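You operate a simulated robot arm through the tools that you are given. There is no shell and no other tool.

The job below is to be done with a simulated robot arm. You get a single attempt, and the scene is never put back.

Task
Move the vial with the yellow cap from the meter to its dot in the rack; switch off.
Fine: the dot has the colour of the cap; the meter lid ends shut. Where these are worked on the way, their far stop is far enough and under half their travel is too little: meter lid.

Only the result counts: the job must be done as asked and must still hold three seconds after the hand-in. Knocking over, shifting, dropping, spilling or breaking anything else fails it. Lids that push on must go on centred and level and be pressed home; caps that screw on are set level and turned clockwise until they are tight.

Robot
A 5-joint arm with a two-finger parallel gripper, fixed in place. Base frame: the origin is at the foot of the arm, x ahead of it, y to its left, z up; the work surface is at about z = 0. Lengths are in m, angles in rad, forces in N, time in s.
With the tool pointing down near the work surface it reaches from about 0.26 to 0.68 m from the base axis. Its first joint turns from -1.152 to 1.152 rad. The tool tilts only in the upright plane through the base axis and itself; it spins freely about its own axis. Payload 2.9 kg.
The TCP is the grasp point between the finger pads, 0.03 m short of the fingertips. In the tool frame z runs along the fingers and y along their closing line. The gripper opens to 0.11 m. The fingers are 0.02 m wide and 0.01 m thick; the gripper's body (0.048 by 0.112 m) begins 0.055 m behind the TCP.
Orientation is that of the tool frame in the base frame, as [roll, pitch, yaw] about the fixed x, y, z axes, in that order (R = Rz(yaw) Ry(pitch) Rx(roll)). With the fingers straight down and closing along the base's y, the tool's x points along the base's -x, its y along +y and its z along -z.

Tools
- The arm moves only by the tool jog_arm. Its argument "moves" is text: rows parted by semicolons, each of 7 numbers parted by spaces: the turn, a rotation vector about the tool's x, y, z in units of 60 degrees (1.0 is 60 degrees), then the shift along the tool's x, y, z in units of 200 mm (1.0 is 200 mm), then the closure in counts, from 0 (fully open) to 255 (shut). In form: ax ay az x y z gripper; .... A call has 1 to 20 rows; each row is the pose to reach, as a shift and turn from the pose commanded when the call began, along the tool's axes at that moment. A call with a number of a shift or a turn outside -1 to 1 is refused whole. A row lasts 0.2 s, in which the tool goes at most 0.05 m and 0.15 rad; a call with a longer step from one row to the next is refused whole, and so is a gripper value outside its range. Where a pose cannot be reached the arm comes as near as it can. A force on the tool above 90 N (or 10 N above the force at the start of the call, whichever is more), or a blocked arm, ends the call early, and 0.2 s more pass. Each finger travels about 0.108 m/s and halts on what it meets, pressing with about 30 N; the grip force reading is that of the motor and also rises with nothing between the fingers. The clock runs only during rows and for 0.2 s after the last one: add rows that repeat a pose to give the fingers time. The reply holds the time, the measured pose of the TCP, the force on the tool along the base axes, the opening and the grip force, in the units named above and with some noise, with the torque about the TCP (base axes, N m) and any sound that the robot's microphone picked up.
- Cameras (640 x 400 px; columns grow to the right, rows downward): "scene" is fixed at [0.0468, -0.4663, 0.5835]; the picture's right is [0.62, -0.78, 0.00], its down [-0.49, -0.39, -0.78] and it looks along [0.61, 0.48, -0.63] (base axes); focal length 315 px, centre (320, 200). "wrist" rides on the gripper at [0.072, 0.017, -0.103] in the tool frame; the picture's right is [-0.23, 0.97, 0.00], its down [-0.76, -0.18, -0.62] and it looks along [-0.61, -0.14, 0.78] (tool axes); focal length 222 px, centre (320, 200). There is no depth. A picture from a camera that has moved, and an enlarged one, comes with that camera's place and axes in the base frame and with its lens. The place of the scene camera against the robot may be out by one fixed shift of up to 0.018 m in any direction.
- camera(camera): a new picture of that camera. It takes no simulated time.
- enlarge(camera, box): a new picture of the part [left, top, right, bottom] of that camera's present view, enlarged. It takes no simulated time.
- finish_job(): hands the job in; it is judged then, once.

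Nothing tells you positions but the pictures and the camera data. Unless the task says otherwise, let go and move clear before handing in.

The tools are called after "Request:" by a JSON object that holds its "op" and its "data". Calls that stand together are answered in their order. jog_arm: Moves the arm, as the interface text tells. Its arguments: {"type":"object","properties":{"moves":{"type":"string"}},"required":["moves"]} The other tools are called the same way: camera (camera) takes a picture; enlarge (camera, box) takes an enlarged picture of a part of a camera's view; finish_job () hands the job in.

At the start:

```text
clock: 0.0
ee_pos: [0.285, -0.3587, 0.3977]
tool_rot: [-3.141, 0.0, -3.141]
force: [0.7, -1.1, 0.6]
ft_torque: [-0.02, 0.03, 0.03]
gripper_width: 0.11
grasp_force: 0.1
```

scene: 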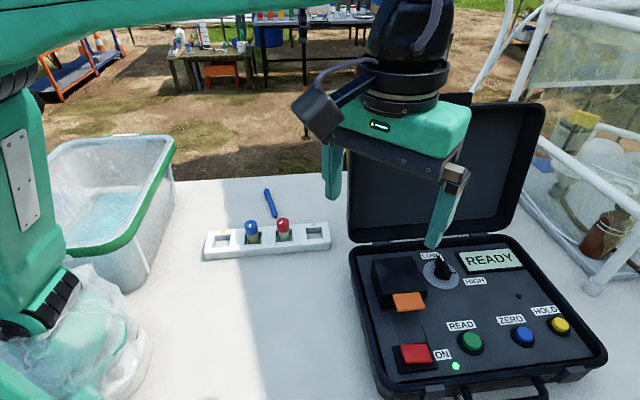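
wrist: 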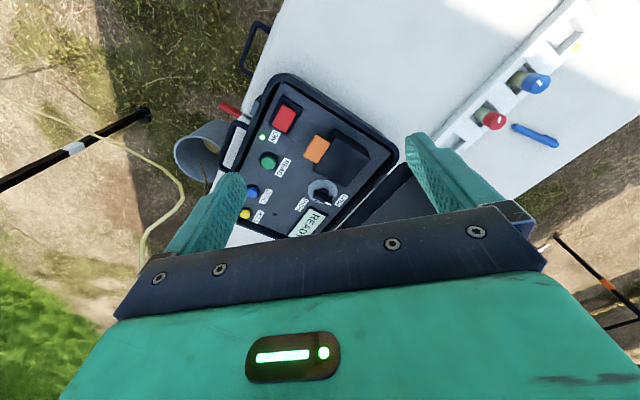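

I see a meter in a black case (lid open), with a black sample cover with an orange tab, a red ON rocker, and a white rack with four holes, two of them filled. I'll enlarge the views to see the details before moving.

Request:
{"op": "enlarge", "data": {"camera": "scene", "box": [340, 230, 620, 400]}}

Request:
{"op": "enlarge", "data": {"camera": "scene", "box": [190, 170, 350, 270]}}

Request:
{"op": "enlarge", "data": {"camera": "wrist", "box": [220, 60, 420, 240]}}

Request:
{"op": "enlarge", "data": {"camera": "wrist", "box": [430, 0, 620, 170]}}

```text
2.29 times, centred on (480, 315) of scene
camera zoom: at [0.0468, -0.4663, 0.5835], right [0.62, -0.78, 0.0], down [-0.49, -0.39, -0.78], along [0.61, 0.48, -0.63], focal length 719 px, centre (-46, -63)
```

zoom: 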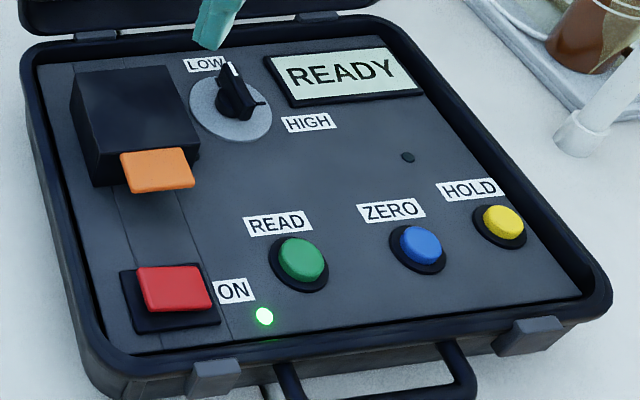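

```text
4.00 times, centred on (270, 220) of scene
camera zoom: at [0.0468, -0.4663, 0.5835], right [0.62, -0.78, 0.0], down [-0.49, -0.39, -0.78], along [0.61, 0.48, -0.63], focal length 1258 px, centre (520, 120)
```

zoom: 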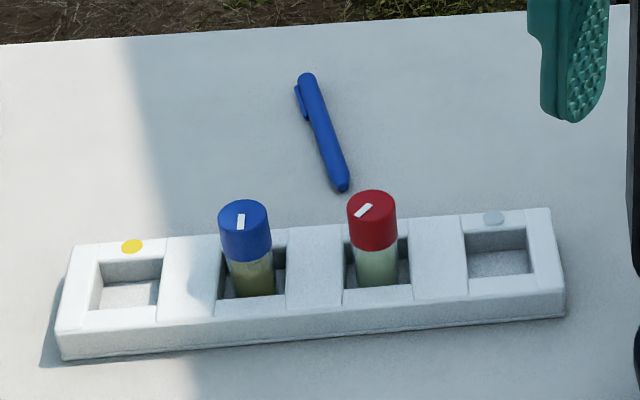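

```text
2.22 times, centred on (320, 150) of wrist
camera zoom: at [0.2116, -0.3428, 0.5015], right [0.23, 0.97, 0.0], down [0.76, -0.18, 0.62], along [0.61, -0.14, -0.78], focal length 494 px, centre (320, 311)
```

zoom: 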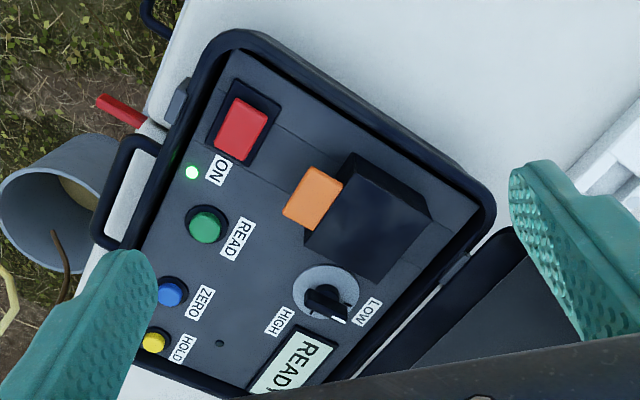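

```text
2.35 times, centred on (525, 85) of wrist
camera zoom: at [0.2116, -0.3428, 0.5015], right [0.23, 0.97, 0.0], down [0.76, -0.18, 0.62], along [0.61, -0.14, -0.78], focal length 523 px, centre (-162, 471)
```

zoom: 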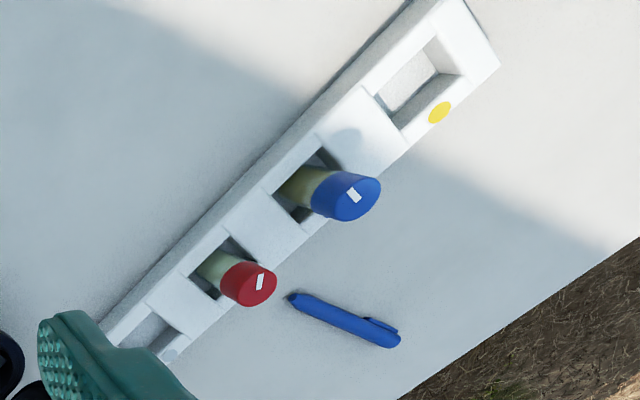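

The vial should be inside the meter's sample chamber, under the black cover with the orange tab. I'll turn the wrist so its camera faces the case squarely and look for the lid's hinge.

Request:
{"op": "jog_arm", "data": {"moves": "0 0 -0.13 0 0 0 0; 0 0 -0.26 0 0 0 0; 0 0 -0.39 0 0 0 0; 0 0 -0.52 0 0 0 0; 0 0 -0.65 0 0 0 0; 0 0 -0.78 0 0 0 0; 0 0 -0.78 0 0 0 0"}}

Request:
{"op": "camera", "data": {"camera": "wrist"}}

Request:
{"op": "camera", "data": {"camera": "scene"}}

```text
clock: 1.6
ee_pos: [0.2846, -0.3594, 0.3975]
tool_rot: [3.141, -0.001, -2.323]
force: [0.6, -0.2, 0.7]
ft_torque: [0.03, 0.02, 0.02]
gripper_width: 0.1101
grasp_force: 0.0
```

```text
taken
camera wrist: at [0.2221, -0.4009, 0.5016], right [-0.56, 0.83, 0.0], down [0.65, 0.43, 0.62], along [0.52, 0.35, -0.78], focal length 222 px, centre (320, 200)
```

wrist: 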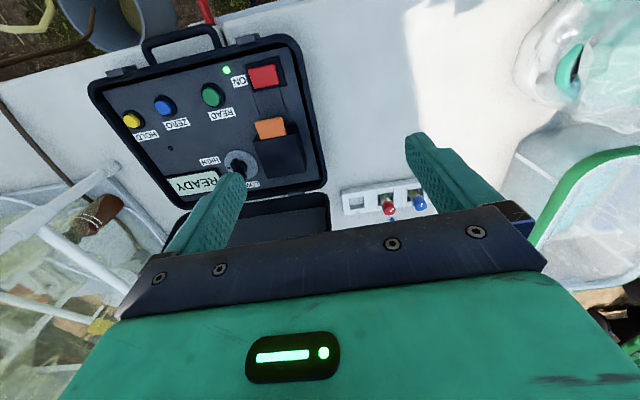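

```text
taken
```

scene: 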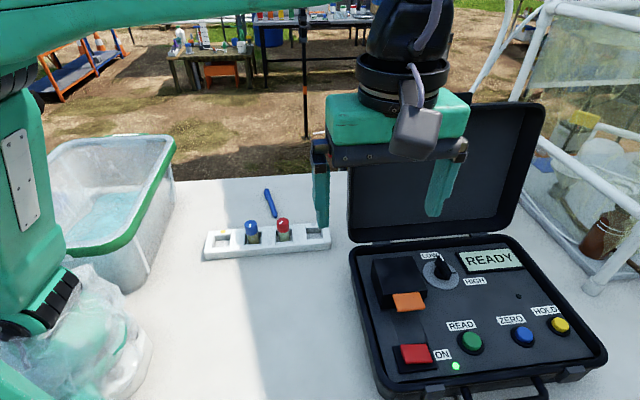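

The wrist now faces the case more squarely. I'll enlarge the chamber to see how its cover is built.

Request:
{"op": "enlarge", "data": {"camera": "wrist", "box": [200, 50, 330, 210]}}

Request:
{"op": "enlarge", "data": {"camera": "scene", "box": [345, 240, 475, 380]}}

Request:
{"op": "enlarge", "data": {"camera": "wrist", "box": [330, 160, 450, 230]}}

```text
2.50 times, centred on (265, 130) of wrist
camera zoom: at [0.2221, -0.4009, 0.5016], right [-0.56, 0.83, 0.0], down [0.65, 0.43, 0.62], along [0.52, 0.35, -0.78], focal length 555 px, centre (458, 375)
```

zoom: 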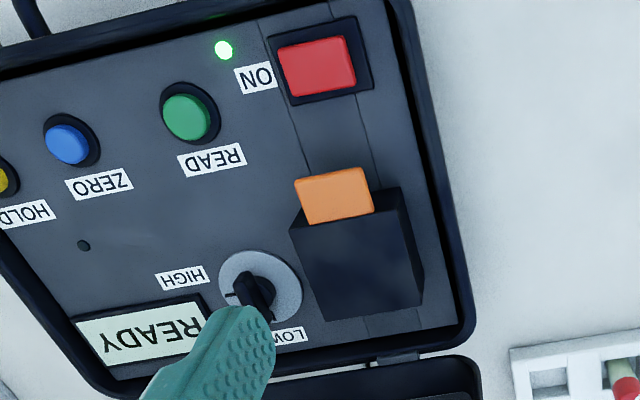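

```text
2.86 times, centred on (410, 310) of scene
camera zoom: at [0.0468, -0.4663, 0.5835], right [0.62, -0.78, 0.0], down [-0.49, -0.39, -0.78], along [0.61, 0.48, -0.63], focal length 899 px, centre (63, -114)
```

zoom: 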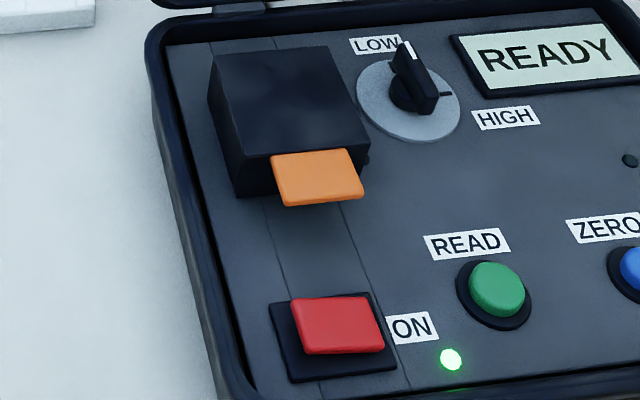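

```text
5.33 times, centred on (390, 195) of wrist
camera zoom: at [0.2221, -0.4009, 0.5016], right [-0.56, 0.83, 0.0], down [0.65, 0.43, 0.62], along [0.52, 0.35, -0.78], focal length 1185 px, centre (-53, 227)
```

zoom: 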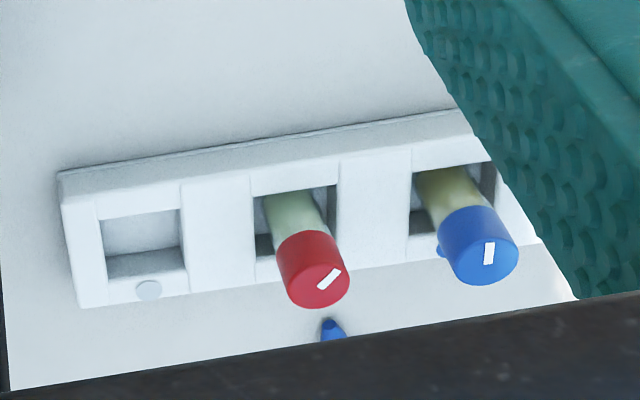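

The cover is a black box with an orange tab on its front. I want a closer look at its edges for a hinge or slide.

Request:
{"op": "enlarge", "data": {"camera": "scene", "box": [365, 245, 435, 320]}}

Request:
{"op": "enlarge", "data": {"camera": "wrist", "box": [245, 105, 320, 195]}}

Request:
{"op": "enlarge", "data": {"camera": "scene", "box": [380, 330, 480, 380]}}

```text
5.33 times, centred on (400, 282) of scene
camera zoom: at [0.0468, -0.4663, 0.5835], right [0.62, -0.78, 0.0], down [-0.49, -0.39, -0.78], along [0.61, 0.48, -0.63], focal length 1678 px, centre (-107, -240)
```

zoom: 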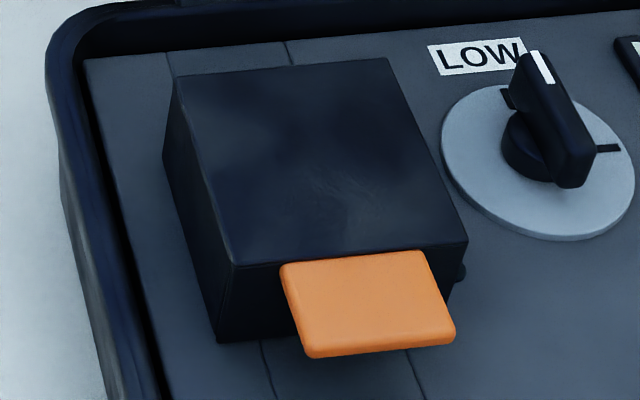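

```text
4.44 times, centred on (282, 150) of wrist
camera zoom: at [0.2221, -0.4009, 0.5016], right [-0.56, 0.83, 0.0], down [0.65, 0.43, 0.62], along [0.52, 0.35, -0.78], focal length 987 px, centre (487, 422)
```

zoom: 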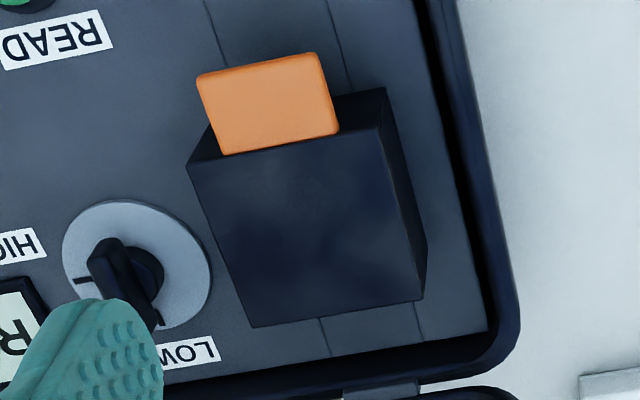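

```text
6.40 times, centred on (430, 355) of scene
camera zoom: at [0.0468, -0.4663, 0.5835], right [0.62, -0.78, 0.0], down [-0.49, -0.39, -0.78], along [0.61, 0.48, -0.63], focal length 2013 px, centre (-384, -792)
```

zoom: 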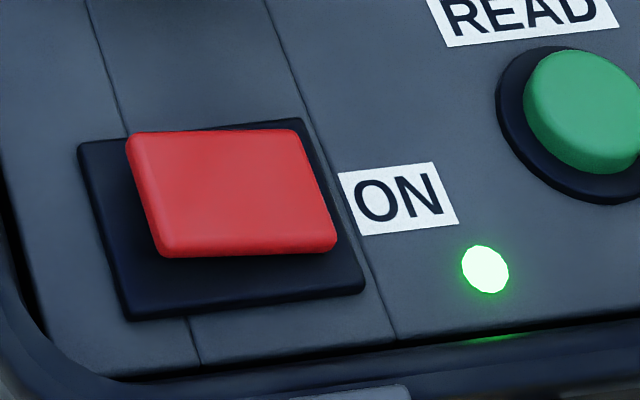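

From two wrist views I get the cover's top at about z = 0.12, centred near (0.434, -0.350). The tab is near (0.391, -0.390, 0.119) and the red switch near (0.334, -0.439, 0.084). Next I'll bring the wrist camera closer to study the cover.

Request:
{"op": "jog_arm", "data": {"moves": "0 0 0 -0.006 -0.152 0.1375 0; 0 0 0 -0.011 -0.305 0.275 0; 0 0 0 -0.017 -0.457 0.4125 0; 0 0 0 -0.022 -0.61 0.55 0; 0 0 0 -0.028 -0.762 0.6875 0; 0 0 0 -0.028 -0.762 0.6875 0"}}

Request:
{"op": "camera", "data": {"camera": "wrist"}}

Request:
{"op": "camera", "data": {"camera": "scene"}}

```text
clock: 3.0
ee_pos: [0.3997, -0.4604, 0.2617]
tool_rot: [3.14, 0.0, -2.325]
force: [0.7, -0.3, -0.2]
ft_torque: [-0.01, 0.02, 0.02]
gripper_width: 0.11
grasp_force: 0.1
```

```text
taken
camera wrist: at [0.3371, -0.5018, 0.365], right [-0.55, 0.83, 0.0], down [0.65, 0.43, 0.62], along [0.52, 0.35, -0.78], focal length 222 px, centre (320, 200)
```

wrist: 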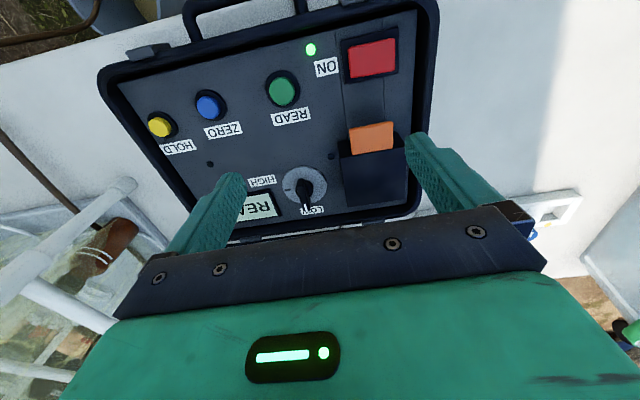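

```text
taken
```

scene: 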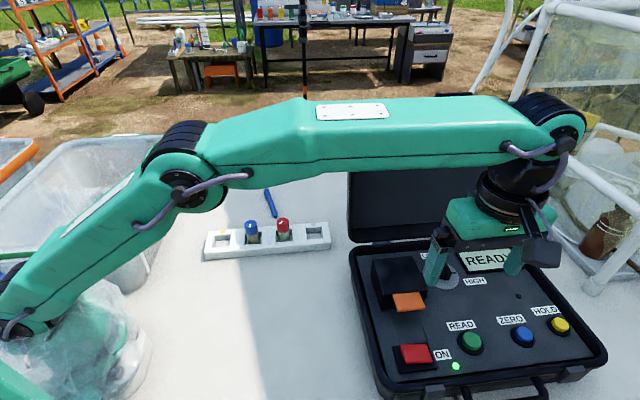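

Request:
{"op": "enlarge", "data": {"camera": "wrist", "box": [270, 10, 440, 220]}}

Request:
{"op": "enlarge", "data": {"camera": "wrist", "box": [320, 110, 420, 215]}}

Request:
{"op": "enlarge", "data": {"camera": "wrist", "box": [300, 20, 420, 100]}}

```text
1.90 times, centred on (355, 115) of wrist
camera zoom: at [0.3371, -0.5018, 0.365], right [-0.55, 0.83, 0.0], down [0.65, 0.43, 0.62], along [0.52, 0.35, -0.78], focal length 423 px, centre (253, 362)
```

zoom: 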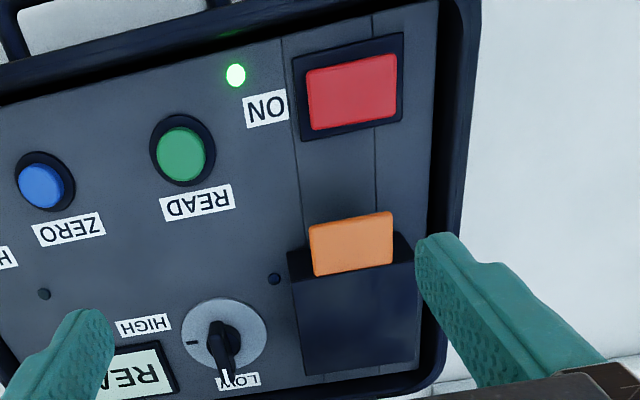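

```text
3.81 times, centred on (370, 162) of wrist
camera zoom: at [0.3371, -0.5018, 0.365], right [-0.55, 0.83, 0.0], down [0.65, 0.43, 0.62], along [0.52, 0.35, -0.78], focal length 846 px, centre (130, 343)
```

zoom: 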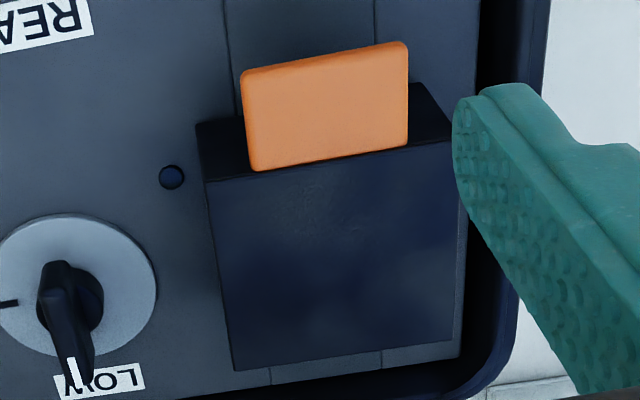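

```text
5.00 times, centred on (360, 60) of wrist
camera zoom: at [0.3371, -0.5018, 0.365], right [-0.55, 0.83, 0.0], down [0.65, 0.43, 0.62], along [0.52, 0.35, -0.78], focal length 1111 px, centre (120, 900)
```

zoom: 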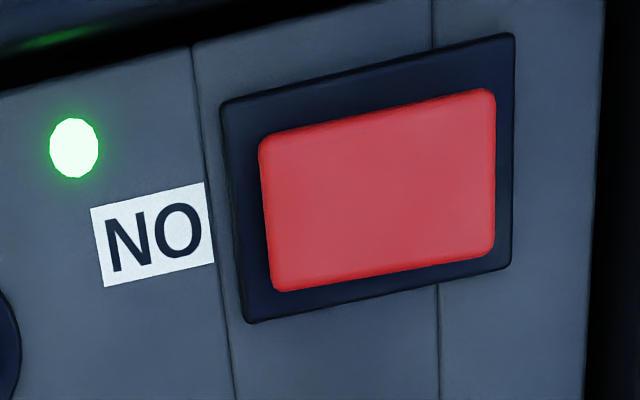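

The cover and tab are square to the case, which is yawed about -45°, and the tab is about 49 mm wide. I'll line the fingers up over the tab's two sides, opened to about 80 mm, and check the alignment before going down.

Request:
{"op": "jog_arm", "data": {"moves": "0 0 0.01 -0.065 0.087 0.103 30; 0 0 0.02 -0.13 0.173 0.205 60; 0 0 0.03 -0.195 0.26 0.308 70; 0 0 0.03 -0.195 0.26 0.308 70"}}

Request:
{"op": "camera", "data": {"camera": "wrist"}}

Request:
{"op": "camera", "data": {"camera": "scene"}}

```text
clock: 4.0
ee_pos: [0.3892, -0.3959, 0.1994]
tool_rot: [-3.142, 0.002, -2.356]
force: [0.2, -0.7, -0.8]
ft_torque: [-0.03, -0.01, -0.04]
gripper_width: 0.0798
grasp_force: 0.1
```

```text
taken
camera wrist: at [0.3249, -0.4352, 0.3026], right [-0.53, 0.85, 0.0], down [0.66, 0.41, 0.62], along [0.53, 0.33, -0.78], focal length 222 px, centre (320, 200)
```

wrist: 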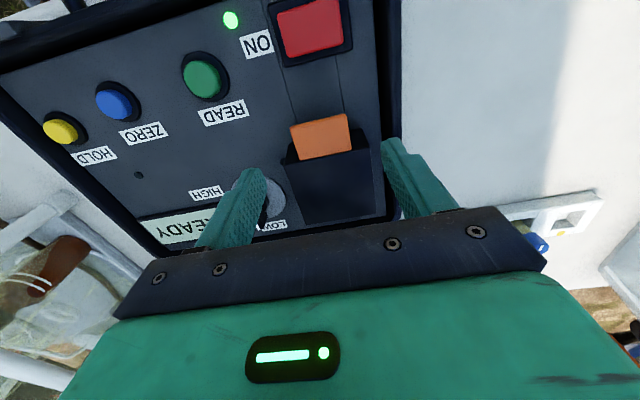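

```text
taken
```

scene: 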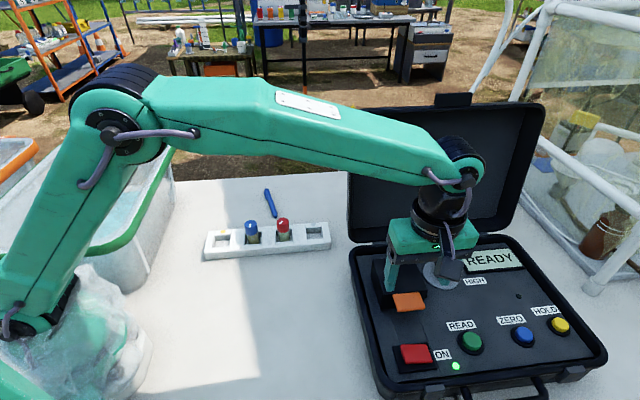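

The fingers straddle the tab and are well centred. I'll go down so the tab sits near the fingertips, then close gently on its sides.

Request:
{"op": "jog_arm", "data": {"moves": "0 0 0 0 0 0.12 70; 0 0 0 0 0 0.24 70; 0 0 0 0 0 0.33 70; 0 0 0 0 0 0.33 70"}}

Request:
{"op": "enlarge", "data": {"camera": "wrist", "box": [220, 60, 460, 240]}}

Request:
{"op": "enlarge", "data": {"camera": "scene", "box": [345, 200, 505, 330]}}

```text
clock: 5.0
ee_pos: [0.3887, -0.395, 0.1347]
tool_rot: [-3.142, 0.0, -2.355]
force: [-0.4, -0.1, -0.4]
ft_torque: [-0.01, 0.02, 0.01]
gripper_width: 0.0798
grasp_force: 0.2
```

```text
2.22 times, centred on (340, 150) of wrist
camera zoom: at [0.3243, -0.4353, 0.2365], right [-0.53, 0.85, 0.0], down [0.66, 0.41, 0.62], along [0.53, 0.33, -0.78], focal length 494 px, centre (276, 311)
```

zoom: 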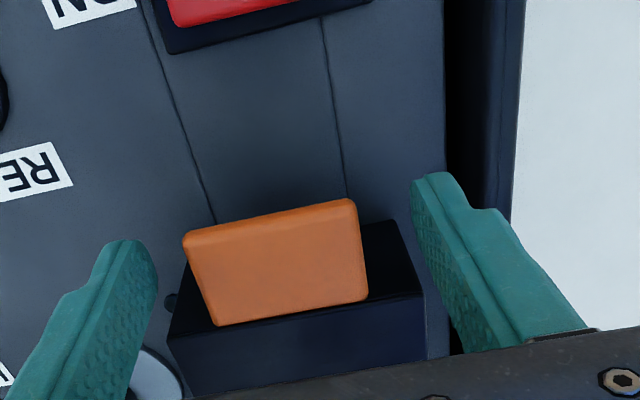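

```text
3.08 times, centred on (425, 265) of scene
camera zoom: at [0.0468, -0.4663, 0.5835], right [0.62, -0.78, 0.0], down [-0.49, -0.39, -0.78], along [0.61, 0.48, -0.63], focal length 968 px, centre (-3, 0)
```

zoom: 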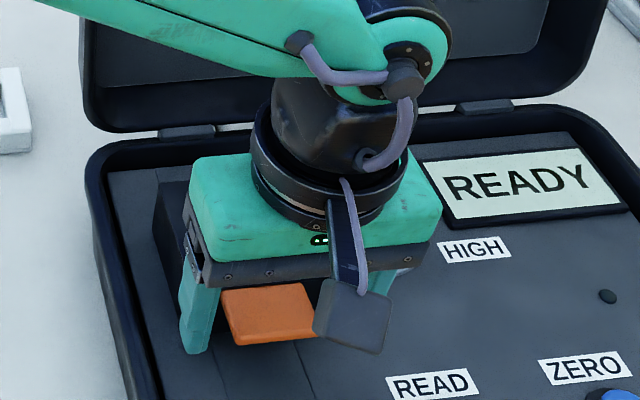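

The tab lies between the two pads, a little above the fingertips. Closing on it now.

Request:
{"op": "jog_arm", "data": {"moves": "0 0 0 0 0 0 110; 0 0 0 0 0 0 150; 0 0 0 0 0 0 200; 0 0 0 0 0 0 255; 0 0 0 0 0 0 255"}}

Request:
{"op": "enlarge", "data": {"camera": "wrist", "box": [220, 60, 460, 240]}}

```text
clock: 6.2
ee_pos: [0.3887, -0.3961, 0.1327]
tool_rot: [-3.14, -0.001, -2.357]
force: [9.1, -7.6, -4.1]
ft_torque: [-0.44, 0.06, -0.01]
gripper_width: 0.0494
grasp_force: 44.8
```

```text
2.22 times, centred on (340, 150) of wrist
camera zoom: at [0.3246, -0.4354, 0.2369], right [-0.53, 0.85, 0.0], down [0.66, 0.41, 0.62], along [0.53, 0.33, -0.78], focal length 494 px, centre (276, 311)
```

zoom: 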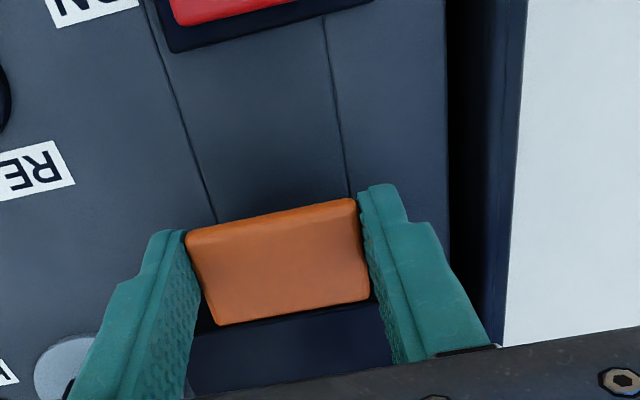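

I have a firm grip on the tab, 49 mm between the pads. I'll test whether the cover lifts with a small upward arc move.

Request:
{"op": "jog_arm", "data": {"moves": "0 0 0 0 -0.008 0 255; 0 0 0 -0.003 -0.008 -0.012 255; 0 0 0 -0.006 -0.008 -0.025 255; 0 0 0 -0.012 -0.008 -0.04 255; 0 0 0 -0.012 -0.008 -0.04 255"}}

Request:
{"op": "enlarge", "data": {"camera": "wrist", "box": [220, 60, 460, 240]}}

Request:
{"op": "enlarge", "data": {"camera": "scene", "box": [345, 200, 505, 330]}}

```text
clock: 7.4
ee_pos: [0.3911, -0.3947, 0.1399]
tool_rot: [3.137, 0.001, -2.358]
force: [0.4, 6.0, -14.5]
ft_torque: [-0.77, 0.9, -0.12]
gripper_width: 0.0495
grasp_force: 44.8
```

```text
2.22 times, centred on (340, 150) of wrist
camera zoom: at [0.3271, -0.4342, 0.2437], right [-0.53, 0.85, 0.0], down [0.67, 0.41, 0.62], along [0.53, 0.33, -0.78], focal length 494 px, centre (276, 311)
```

zoom: 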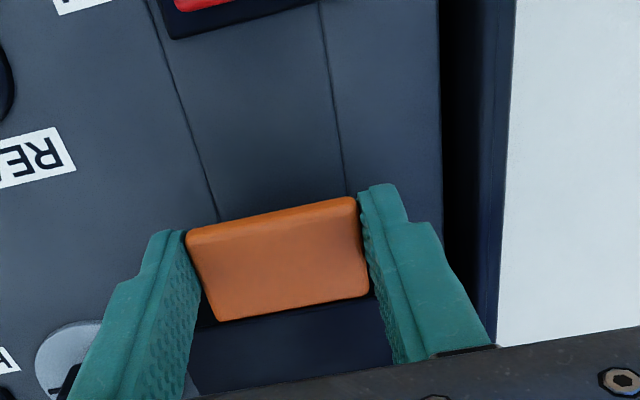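

```text
3.08 times, centred on (425, 265) of scene
camera zoom: at [0.0469, -0.4663, 0.5834], right [0.62, -0.78, 0.0], down [-0.49, -0.39, -0.78], along [0.61, 0.48, -0.63], focal length 968 px, centre (-3, 0)
```

zoom: 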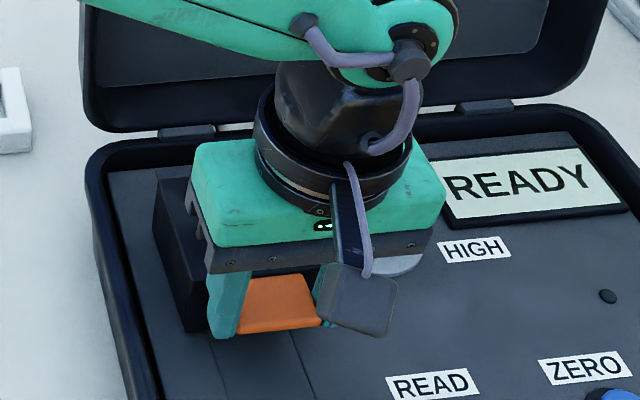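

The cover is lifting: the tab rose with the fingers and didn't slip, so it is hinged at the back. I'll follow the arc a little further and watch the forces.

Request:
{"op": "jog_arm", "data": {"moves": "0 0 0 -0.013 0 -0.022 255; 0 0 0 -0.0355 0 -0.0635 255; 0 0 0 -0.0565 0 -0.0955 255; 0 0 0 -0.079 0 -0.126 255; 0 0 0 -0.079 0 -0.126 255"}}

Request:
{"op": "enlarge", "data": {"camera": "wrist", "box": [220, 60, 460, 240]}}

Request:
{"op": "enlarge", "data": {"camera": "scene", "box": [345, 200, 505, 330]}}

```text
clock: 8.6
ee_pos: [0.4011, -0.3841, 0.1652]
tool_rot: [3.138, -0.001, -2.356]
force: [-15.6, 5.1, -9.7]
ft_torque: [-0.8, 1.37, -0.05]
gripper_width: 0.0495
grasp_force: 44.9
```

```text
2.22 times, centred on (340, 150) of wrist
camera zoom: at [0.338, -0.423, 0.2694], right [-0.53, 0.85, 0.0], down [0.67, 0.41, 0.62], along [0.53, 0.33, -0.78], focal length 494 px, centre (276, 311)
```

zoom: 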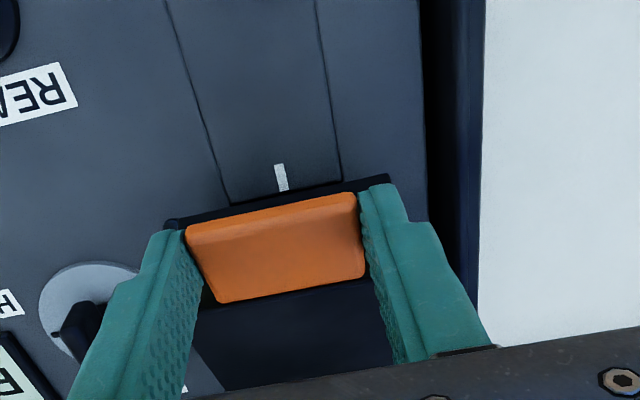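

```text
3.08 times, centred on (425, 265) of scene
camera zoom: at [0.0468, -0.4663, 0.5835], right [0.62, -0.78, 0.0], down [-0.49, -0.39, -0.78], along [0.61, 0.48, -0.63], focal length 968 px, centre (-3, 0)
```

zoom: 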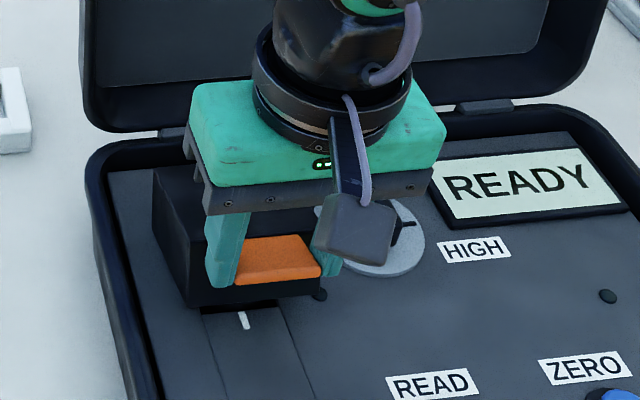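

The resistance is purely tangential at about 12 N, so my hinge estimate fits. I'll carry on to about 60° of opening.

Request:
{"op": "jog_arm", "data": {"moves": "0 0 0 -0.0315 0.005 -0.0355 255; 0 0 0 -0.0655 0.005 -0.0685 255; 0 0 0 -0.1025 0.005 -0.098 255; 0 0 0 -0.142 0.005 -0.1245 255; 0 0 0 -0.184 0.005 -0.147 255; 0 0 0 -0.2275 0.005 -0.166 255; 0 0 0 -0.272 0.005 -0.1815 255; 0 0 0 -0.3185 0.005 -0.1925 255; 0 0 0 -0.3185 0.005 -0.1925 255"}}

Request:
{"op": "camera", "data": {"camera": "wrist"}}

Request:
{"op": "camera", "data": {"camera": "scene"}}

```text
clock: 10.6
ee_pos: [0.4468, -0.3376, 0.2071]
tool_rot: [-3.141, 0.0, -2.355]
force: [-18.3, 0.9, 6.0]
ft_torque: [-0.8, 1.38, -0.07]
gripper_width: 0.0495
grasp_force: 44.8
```

```text
taken
camera wrist: at [0.3828, -0.3776, 0.3092], right [-0.53, 0.85, 0.0], down [0.66, 0.41, 0.62], along [0.53, 0.33, -0.78], focal length 222 px, centre (320, 200)
```

wrist: 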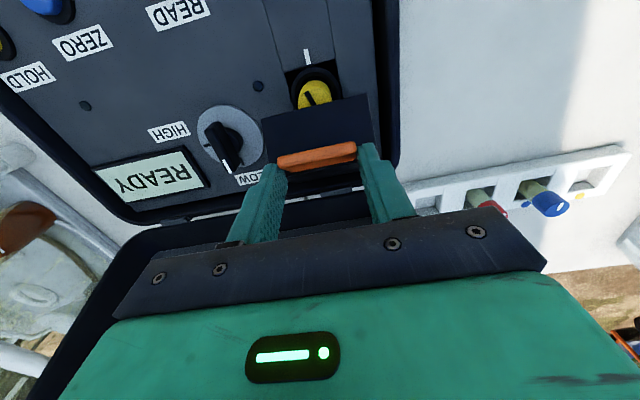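

```text
taken
```

scene: 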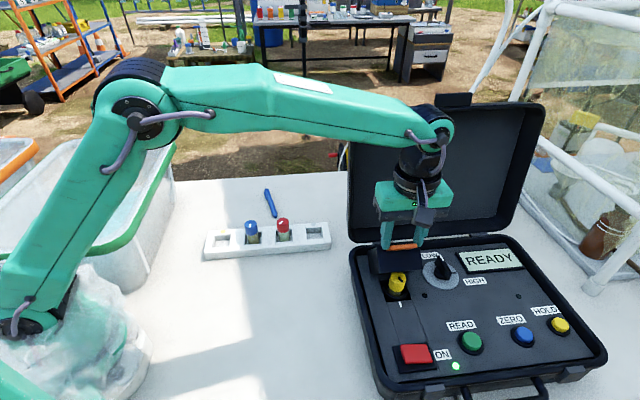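

The yellow-capped vial is now visible in the chamber. I'll carry the cover past vertical so it stays open, keeping clear of the case lid behind it.

Request:
{"op": "jog_arm", "data": {"moves": "0 0 0 -0.0465 0.006 -0.011 255; 0 0 0 -0.094 0.006 -0.015 255; 0 0 0 -0.1415 0.006 -0.015 255; 0 0 0 -0.1885 0.006 -0.01 255; 0 0 0 -0.2355 0.006 -0.001 255; 0 0 0 -0.281 0.006 0.012 255; 0 0 0 -0.281 0.006 0.012 255"}}

Request:
{"op": "camera", "data": {"camera": "wrist"}}

Request:
{"op": "camera", "data": {"camera": "scene"}}

```text
clock: 12.2
ee_pos: [0.487, -0.2975, 0.2052]
tool_rot: [-3.136, 0.004, -2.357]
force: [8.2, -17.9, 13.0]
ft_torque: [-1.07, 0.91, 0.19]
gripper_width: 0.0491
grasp_force: 45.0
```

```text
taken
camera wrist: at [0.4222, -0.3371, 0.3074], right [-0.53, 0.85, -0.01], down [0.66, 0.41, 0.63], along [0.53, 0.33, -0.78], focal length 222 px, centre (320, 200)
```

wrist: 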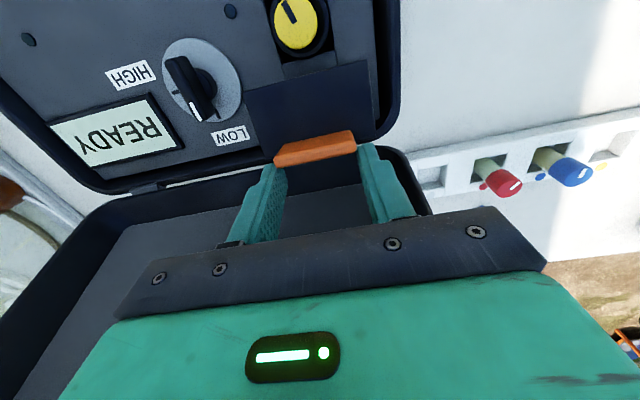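

```text
taken
```

scene: 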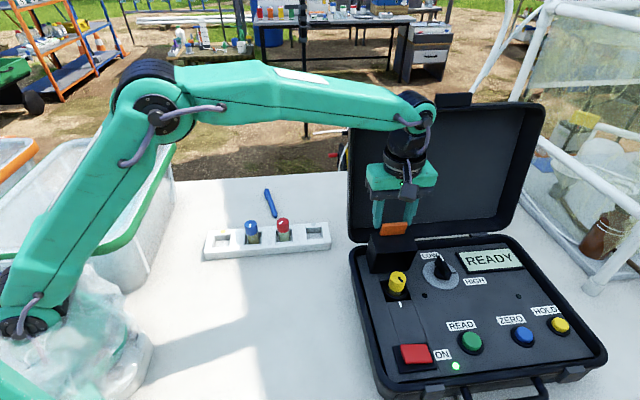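

The cover is now about upright, past its balance point, and the vial is exposed. I'll let go of the tab, rise straight up, and check that it stays open.

Request:
{"op": "jog_arm", "data": {"moves": "0 0 0 0 -0.003 0 200; 0 0 0 0 -0.003 0 70; 0 0 0 0 -0.003 0 70; 0 0 0 0 -0.003 -0.1 70; 0 0 0 0 -0.003 -0.25 70; 0 0 0 0 -0.003 -0.4 70; 0 0 0 0 -0.003 -0.4 70"}}

Request:
{"op": "camera", "data": {"camera": "wrist"}}

Request:
{"op": "camera", "data": {"camera": "scene"}}

```text
clock: 13.8
ee_pos: [0.487, -0.2985, 0.2837]
tool_rot: [-3.141, -0.001, -2.357]
force: [0.6, 0.3, -0.2]
ft_torque: [0.05, -0.03, 0.01]
gripper_width: 0.0798
grasp_force: 0.1
```

```text
taken
camera wrist: at [0.4224, -0.3378, 0.386], right [-0.53, 0.85, 0.0], down [0.66, 0.41, 0.62], along [0.53, 0.33, -0.78], focal length 222 px, centre (320, 200)
```

wrist: 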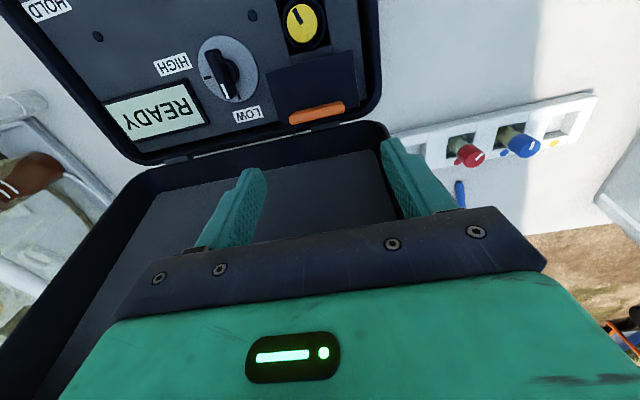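

```text
taken
```

scene: 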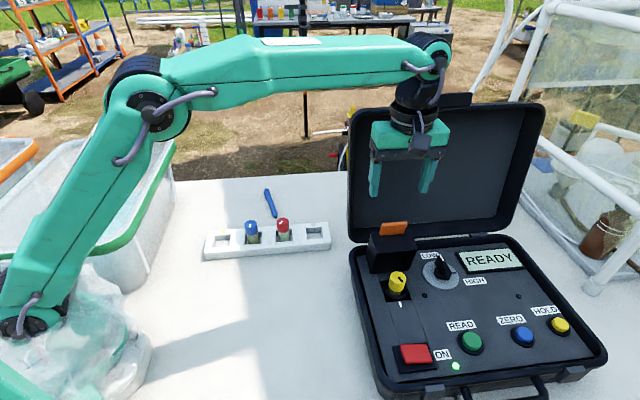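

The cover stays open. I'll look closely at the vial in the chamber to locate its cap.

Request:
{"op": "enlarge", "data": {"camera": "wrist", "box": [240, 0, 400, 130]}}

Request:
{"op": "enlarge", "data": {"camera": "scene", "box": [350, 210, 450, 320]}}

Request:
{"op": "enlarge", "data": {"camera": "wrist", "box": [410, 80, 610, 200]}}

```text
3.08 times, centred on (320, 65) of wrist
camera zoom: at [0.4224, -0.3378, 0.386], right [-0.53, 0.85, 0.0], down [0.66, 0.41, 0.62], along [0.53, 0.33, -0.78], focal length 684 px, centre (320, 615)
```

zoom: 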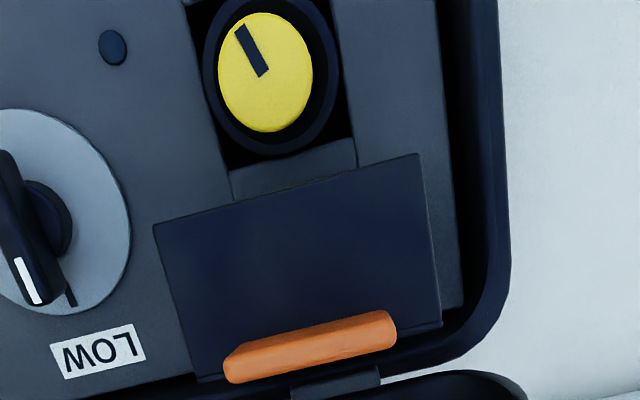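

```text
3.64 times, centred on (400, 265) of scene
camera zoom: at [0.0468, -0.4663, 0.5835], right [0.62, -0.78, 0.0], down [-0.49, -0.39, -0.78], along [0.61, 0.48, -0.63], focal length 1144 px, centre (29, -36)
```

zoom: 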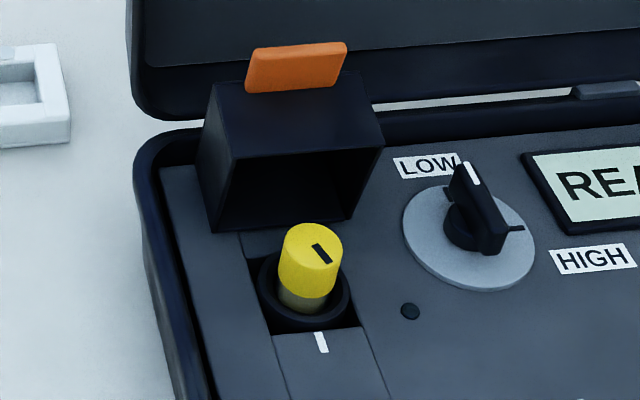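

```text
3.20 times, centred on (510, 140) of wrist
camera zoom: at [0.4224, -0.3378, 0.386], right [-0.53, 0.85, 0.0], down [0.66, 0.41, 0.62], along [0.53, 0.33, -0.78], focal length 711 px, centre (-288, 392)
```

zoom: 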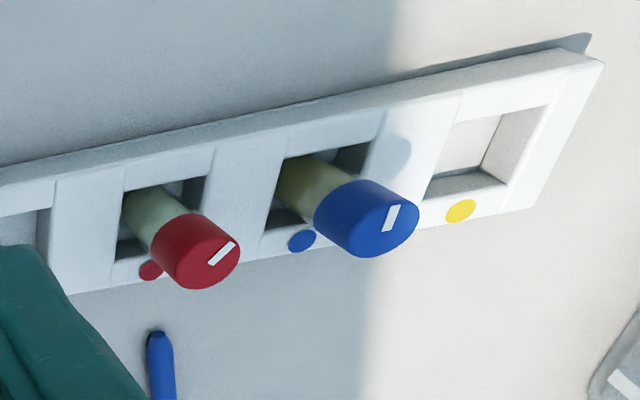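

The yellow cap is about 30 mm across and sits near (0.432, -0.351). I'll bring the tool over it and get a better height estimate before grasping.

Request:
{"op": "jog_arm", "data": {"moves": "0 0 0 0.19 0.004 0 70; 0 0 0 0.38 0.009 0.06 85; 0 0 0 0.38 0.009 0.2 100; 0 0 0 0.38 0.009 0.318 116; 0 0 0 0.38 0.009 0.318 116"}}

Request:
{"op": "camera", "data": {"camera": "wrist"}}

Request:
{"op": "enlarge", "data": {"camera": "wrist", "box": [240, 20, 420, 200]}}

Request:
{"op": "camera", "data": {"camera": "scene"}}

```text
clock: 15.0
ee_pos: [0.4313, -0.3505, 0.2195]
tool_rot: [-3.141, 0.0, -2.356]
force: [0.9, 0.1, 0.5]
ft_torque: [0.0, -0.02, -0.02]
gripper_width: 0.0601
grasp_force: 0.0
```

```text
taken
camera wrist: at [0.3667, -0.3898, 0.3219], right [-0.53, 0.85, 0.0], down [0.66, 0.41, 0.62], along [0.53, 0.33, -0.78], focal length 222 px, centre (320, 200)
```

wrist: 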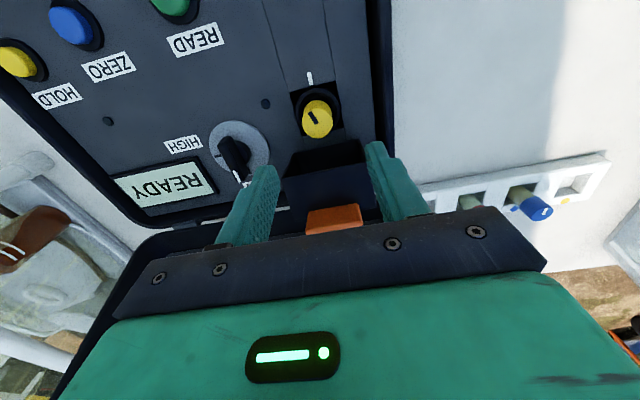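

```text
2.22 times, centred on (330, 110) of wrist
camera zoom: at [0.3667, -0.3898, 0.3219], right [-0.53, 0.85, 0.0], down [0.66, 0.41, 0.62], along [0.53, 0.33, -0.78], focal length 494 px, centre (298, 400)
```

zoom: 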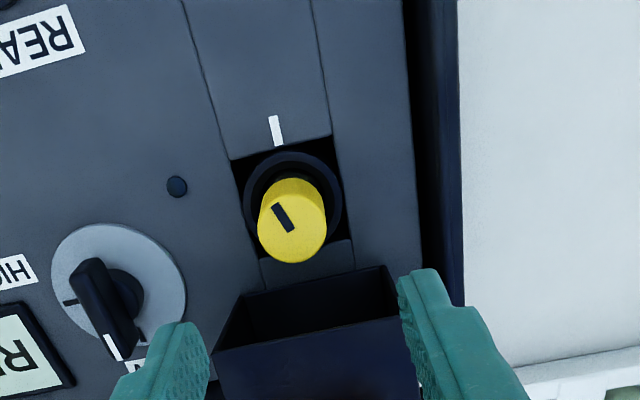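

```text
taken
```

scene: 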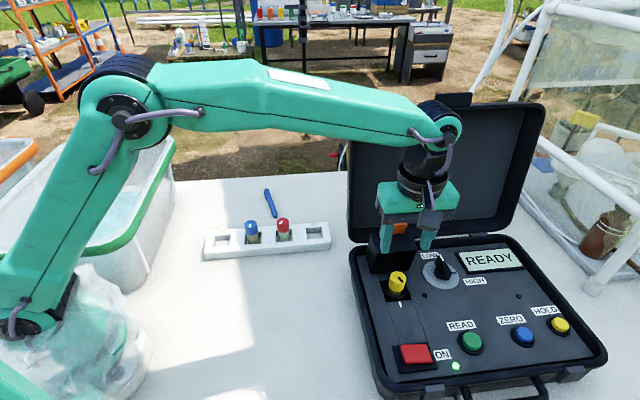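

The cap top triangulates to (0.432, -0.351, 0.110), directly under the tool. I'll go down with the fingertips stopping just above the panel, and check before closing.

Request:
{"op": "jog_arm", "data": {"moves": "0 0 0 0 0 0.15 116; 0 0 0 0 0 0.3 116; 0 0 0 0 0 0.42 116; 0 0 0 0 0 0.525 116; 0 0 0 0 0 0.525 116"}}

Request:
{"op": "camera", "data": {"camera": "wrist"}}

Request:
{"op": "enlarge", "data": {"camera": "scene", "box": [350, 180, 480, 320]}}

```text
clock: 16.2
ee_pos: [0.4304, -0.3499, 0.1135]
tool_rot: [-3.14, 0.001, -2.355]
force: [0.3, 0.2, -0.3]
ft_torque: [-0.02, -0.02, -0.02]
gripper_width: 0.0599
grasp_force: 0.1
```

```text
taken
camera wrist: at [0.3667, -0.3899, 0.2172], right [-0.53, 0.85, 0.0], down [0.66, 0.41, 0.62], along [0.53, 0.33, -0.78], focal length 222 px, centre (320, 200)
```

wrist: 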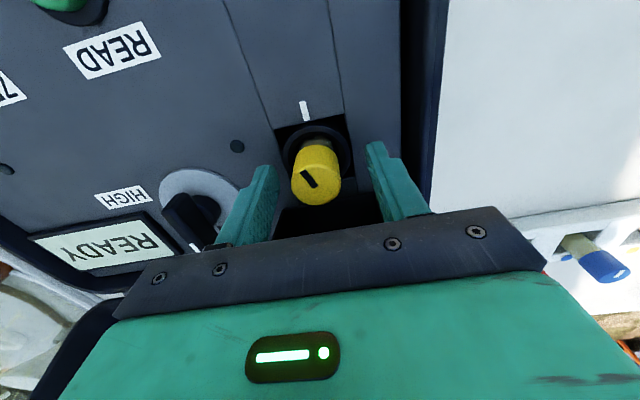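

```text
2.86 times, centred on (415, 250) of scene
camera zoom: at [0.0468, -0.4663, 0.5835], right [0.62, -0.78, 0.0], down [-0.49, -0.39, -0.78], along [0.61, 0.48, -0.63], focal length 899 px, centre (49, 57)
```

zoom: 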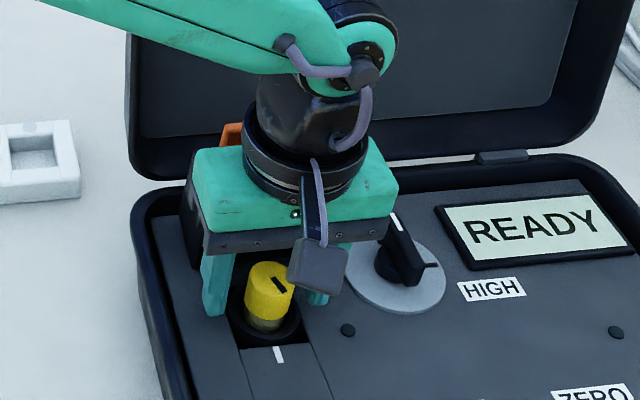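

The cap is between the pads with the tips clear of the panel. I'll nudge by about 1 mm to centre, then close on it.

Request:
{"op": "jog_arm", "data": {"moves": "0 0 0 0.006 -0.004 0 116; 0 0 0 0.006 -0.004 0 150; 0 0 0 0.006 -0.004 0 180; 0 0 0 0.006 -0.004 0 255; 0 0 0 0.006 -0.004 0 255; 0 0 0 0.006 -0.004 0 255"}}

Request:
{"op": "camera", "data": {"camera": "wrist"}}

```text
clock: 17.6
ee_pos: [0.4307, -0.3519, 0.1145]
tool_rot: [-3.139, 0.0, -2.357]
force: [0.0, 0.4, 0.3]
ft_torque: [0.02, 0.0, 0.0]
gripper_width: 0.0277
grasp_force: 30.1
```

```text
taken
camera wrist: at [0.3664, -0.3914, 0.2176], right [-0.53, 0.85, 0.0], down [0.66, 0.41, 0.62], along [0.53, 0.33, -0.78], focal length 222 px, centre (320, 200)
```

wrist: 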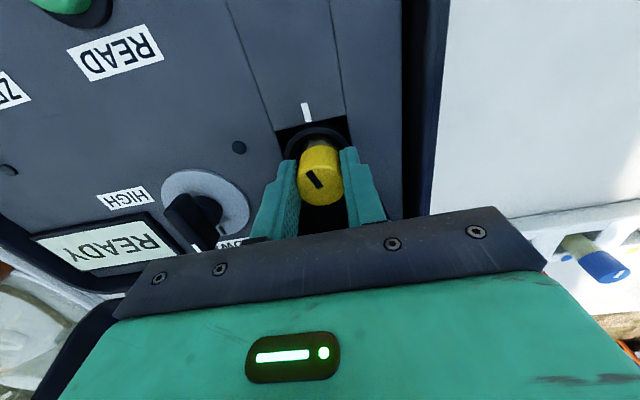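

I have the cap gripped at 27.7 mm with no side load. Lifting straight up, gently at first.

Request:
{"op": "jog_arm", "data": {"moves": "0 0 0 0 0 -0.03 255; 0 0 0 0 0 -0.08 255; 0 0 0 0 0 -0.15 255; 0 0 0 0 0 -0.25 255; 0 0 0 0 0 -0.38 255; 0 0 0 0 0 -0.5 255; 0 0 0 0 0 -0.5 255"}}

Request:
{"op": "camera", "data": {"camera": "wrist"}}

Request:
{"op": "camera", "data": {"camera": "scene"}}

```text
clock: 19.2
ee_pos: [0.4307, -0.3518, 0.2148]
tool_rot: [3.141, 0.0, -2.353]
force: [-0.3, 0.0, -0.1]
ft_torque: [0.03, -0.01, 0.03]
gripper_width: 0.0275
grasp_force: 29.8
```

```text
taken
camera wrist: at [0.3668, -0.3916, 0.3177], right [-0.53, 0.85, 0.0], down [0.66, 0.41, 0.62], along [0.53, 0.33, -0.78], focal length 222 px, centre (320, 200)
```

wrist: 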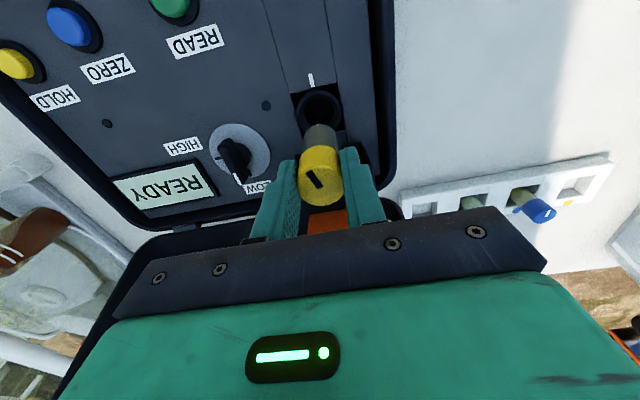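

```text
taken
```

scene: 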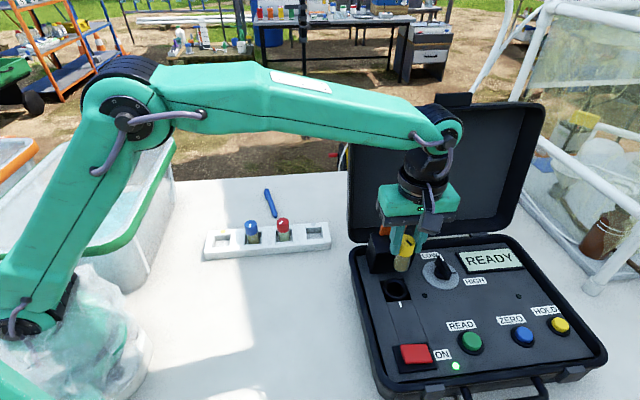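

Request:
{"op": "enlarge", "data": {"camera": "scene", "box": [360, 190, 460, 320]}}

Request:
{"op": "enlarge", "data": {"camera": "wrist", "box": [250, 60, 400, 220]}}

Request:
{"op": "enlarge", "data": {"camera": "wrist", "box": [400, 140, 630, 240]}}

```text
3.08 times, centred on (410, 255) of scene
camera zoom: at [0.0468, -0.4663, 0.5835], right [0.62, -0.78, 0.0], down [-0.49, -0.39, -0.78], along [0.61, 0.48, -0.63], focal length 968 px, centre (43, 31)
```

zoom: 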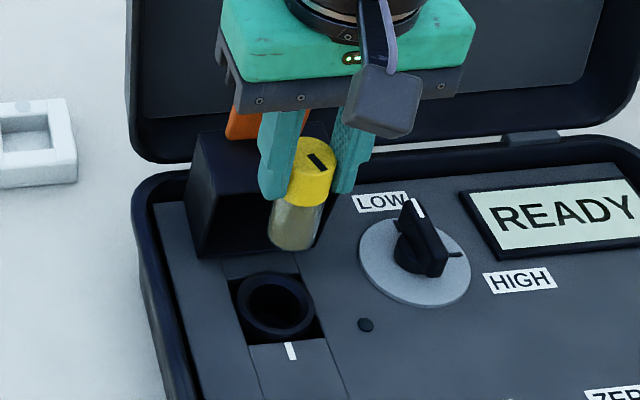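

```text
2.50 times, centred on (325, 140) of wrist
camera zoom: at [0.3668, -0.3916, 0.3177], right [-0.53, 0.85, 0.0], down [0.66, 0.41, 0.62], along [0.53, 0.33, -0.78], focal length 555 px, centre (308, 350)
```

zoom: 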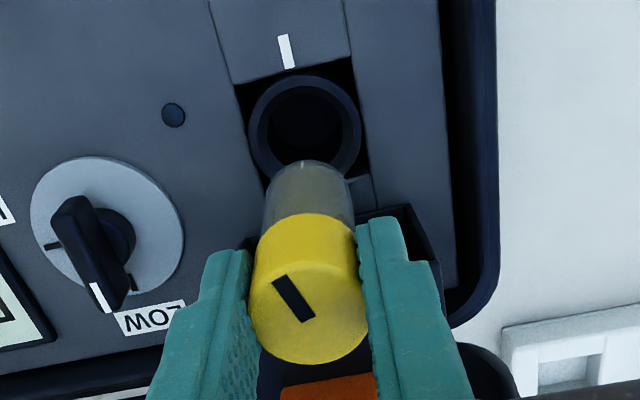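

```text
2.78 times, centred on (515, 190) of wrist
camera zoom: at [0.3668, -0.3916, 0.3177], right [-0.53, 0.85, 0.0], down [0.66, 0.41, 0.62], along [0.53, 0.33, -0.78], focal length 618 px, centre (-223, 228)
```

zoom: 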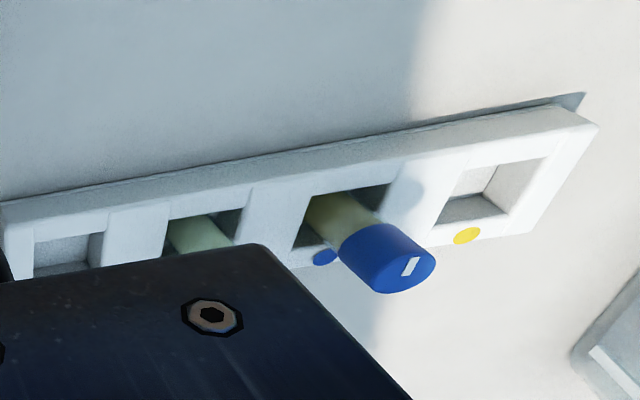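

The vial is out, about 67 mm long, hanging straight with its bottom roughly 72 mm below the TCP. The rack row runs parallel to the case and the yellow hole should be near (0.332, 0.068). I'll lift higher and retract before swinging toward the rack, clear of the case lid.

Request:
{"op": "jog_arm", "data": {"moves": "0 0 0 0 0 -0.2 255; 0 0 0 0 0 -0.4 255; 0 0 0 0 0.15 -0.425 255; 0 0 0 0 0.35 -0.425 255; 0 0 0 0 0.55 -0.425 255; 0 0 0 0 0.75 -0.425 255; 0 0 0 -0.08 0.92 -0.425 255; 0 0 0 -0.2 1.0 -0.425 255; 0 0 0 -0.2 1.0 -0.425 255"}}

Request:
{"op": "camera", "data": {"camera": "wrist"}}

Request:
{"op": "camera", "data": {"camera": "scene"}}

```text
clock: 21.2
ee_pos: [0.3186, -0.1814, 0.2999]
tool_rot: [3.141, 0.001, -2.356]
force: [-0.1, -0.4, 0.1]
ft_torque: [-0.02, 0.02, 0.02]
gripper_width: 0.0271
grasp_force: 30.2
```

```text
taken
camera wrist: at [0.2536, -0.2213, 0.4025], right [-0.53, 0.85, 0.0], down [0.66, 0.41, 0.62], along [0.53, 0.33, -0.78], focal length 222 px, centre (320, 200)
```

wrist: 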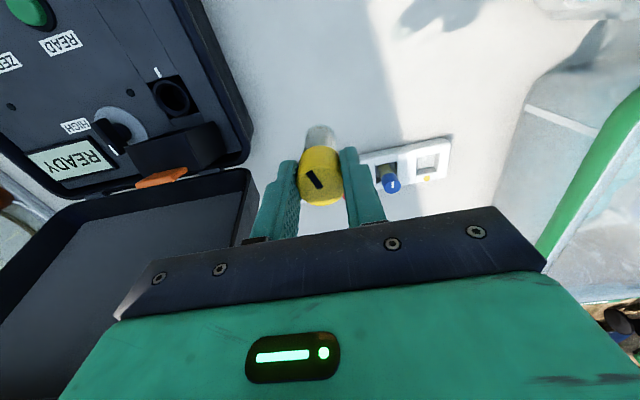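

```text
taken
```

scene: 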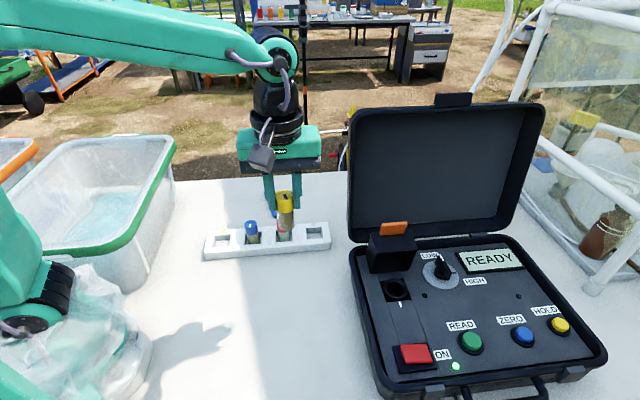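

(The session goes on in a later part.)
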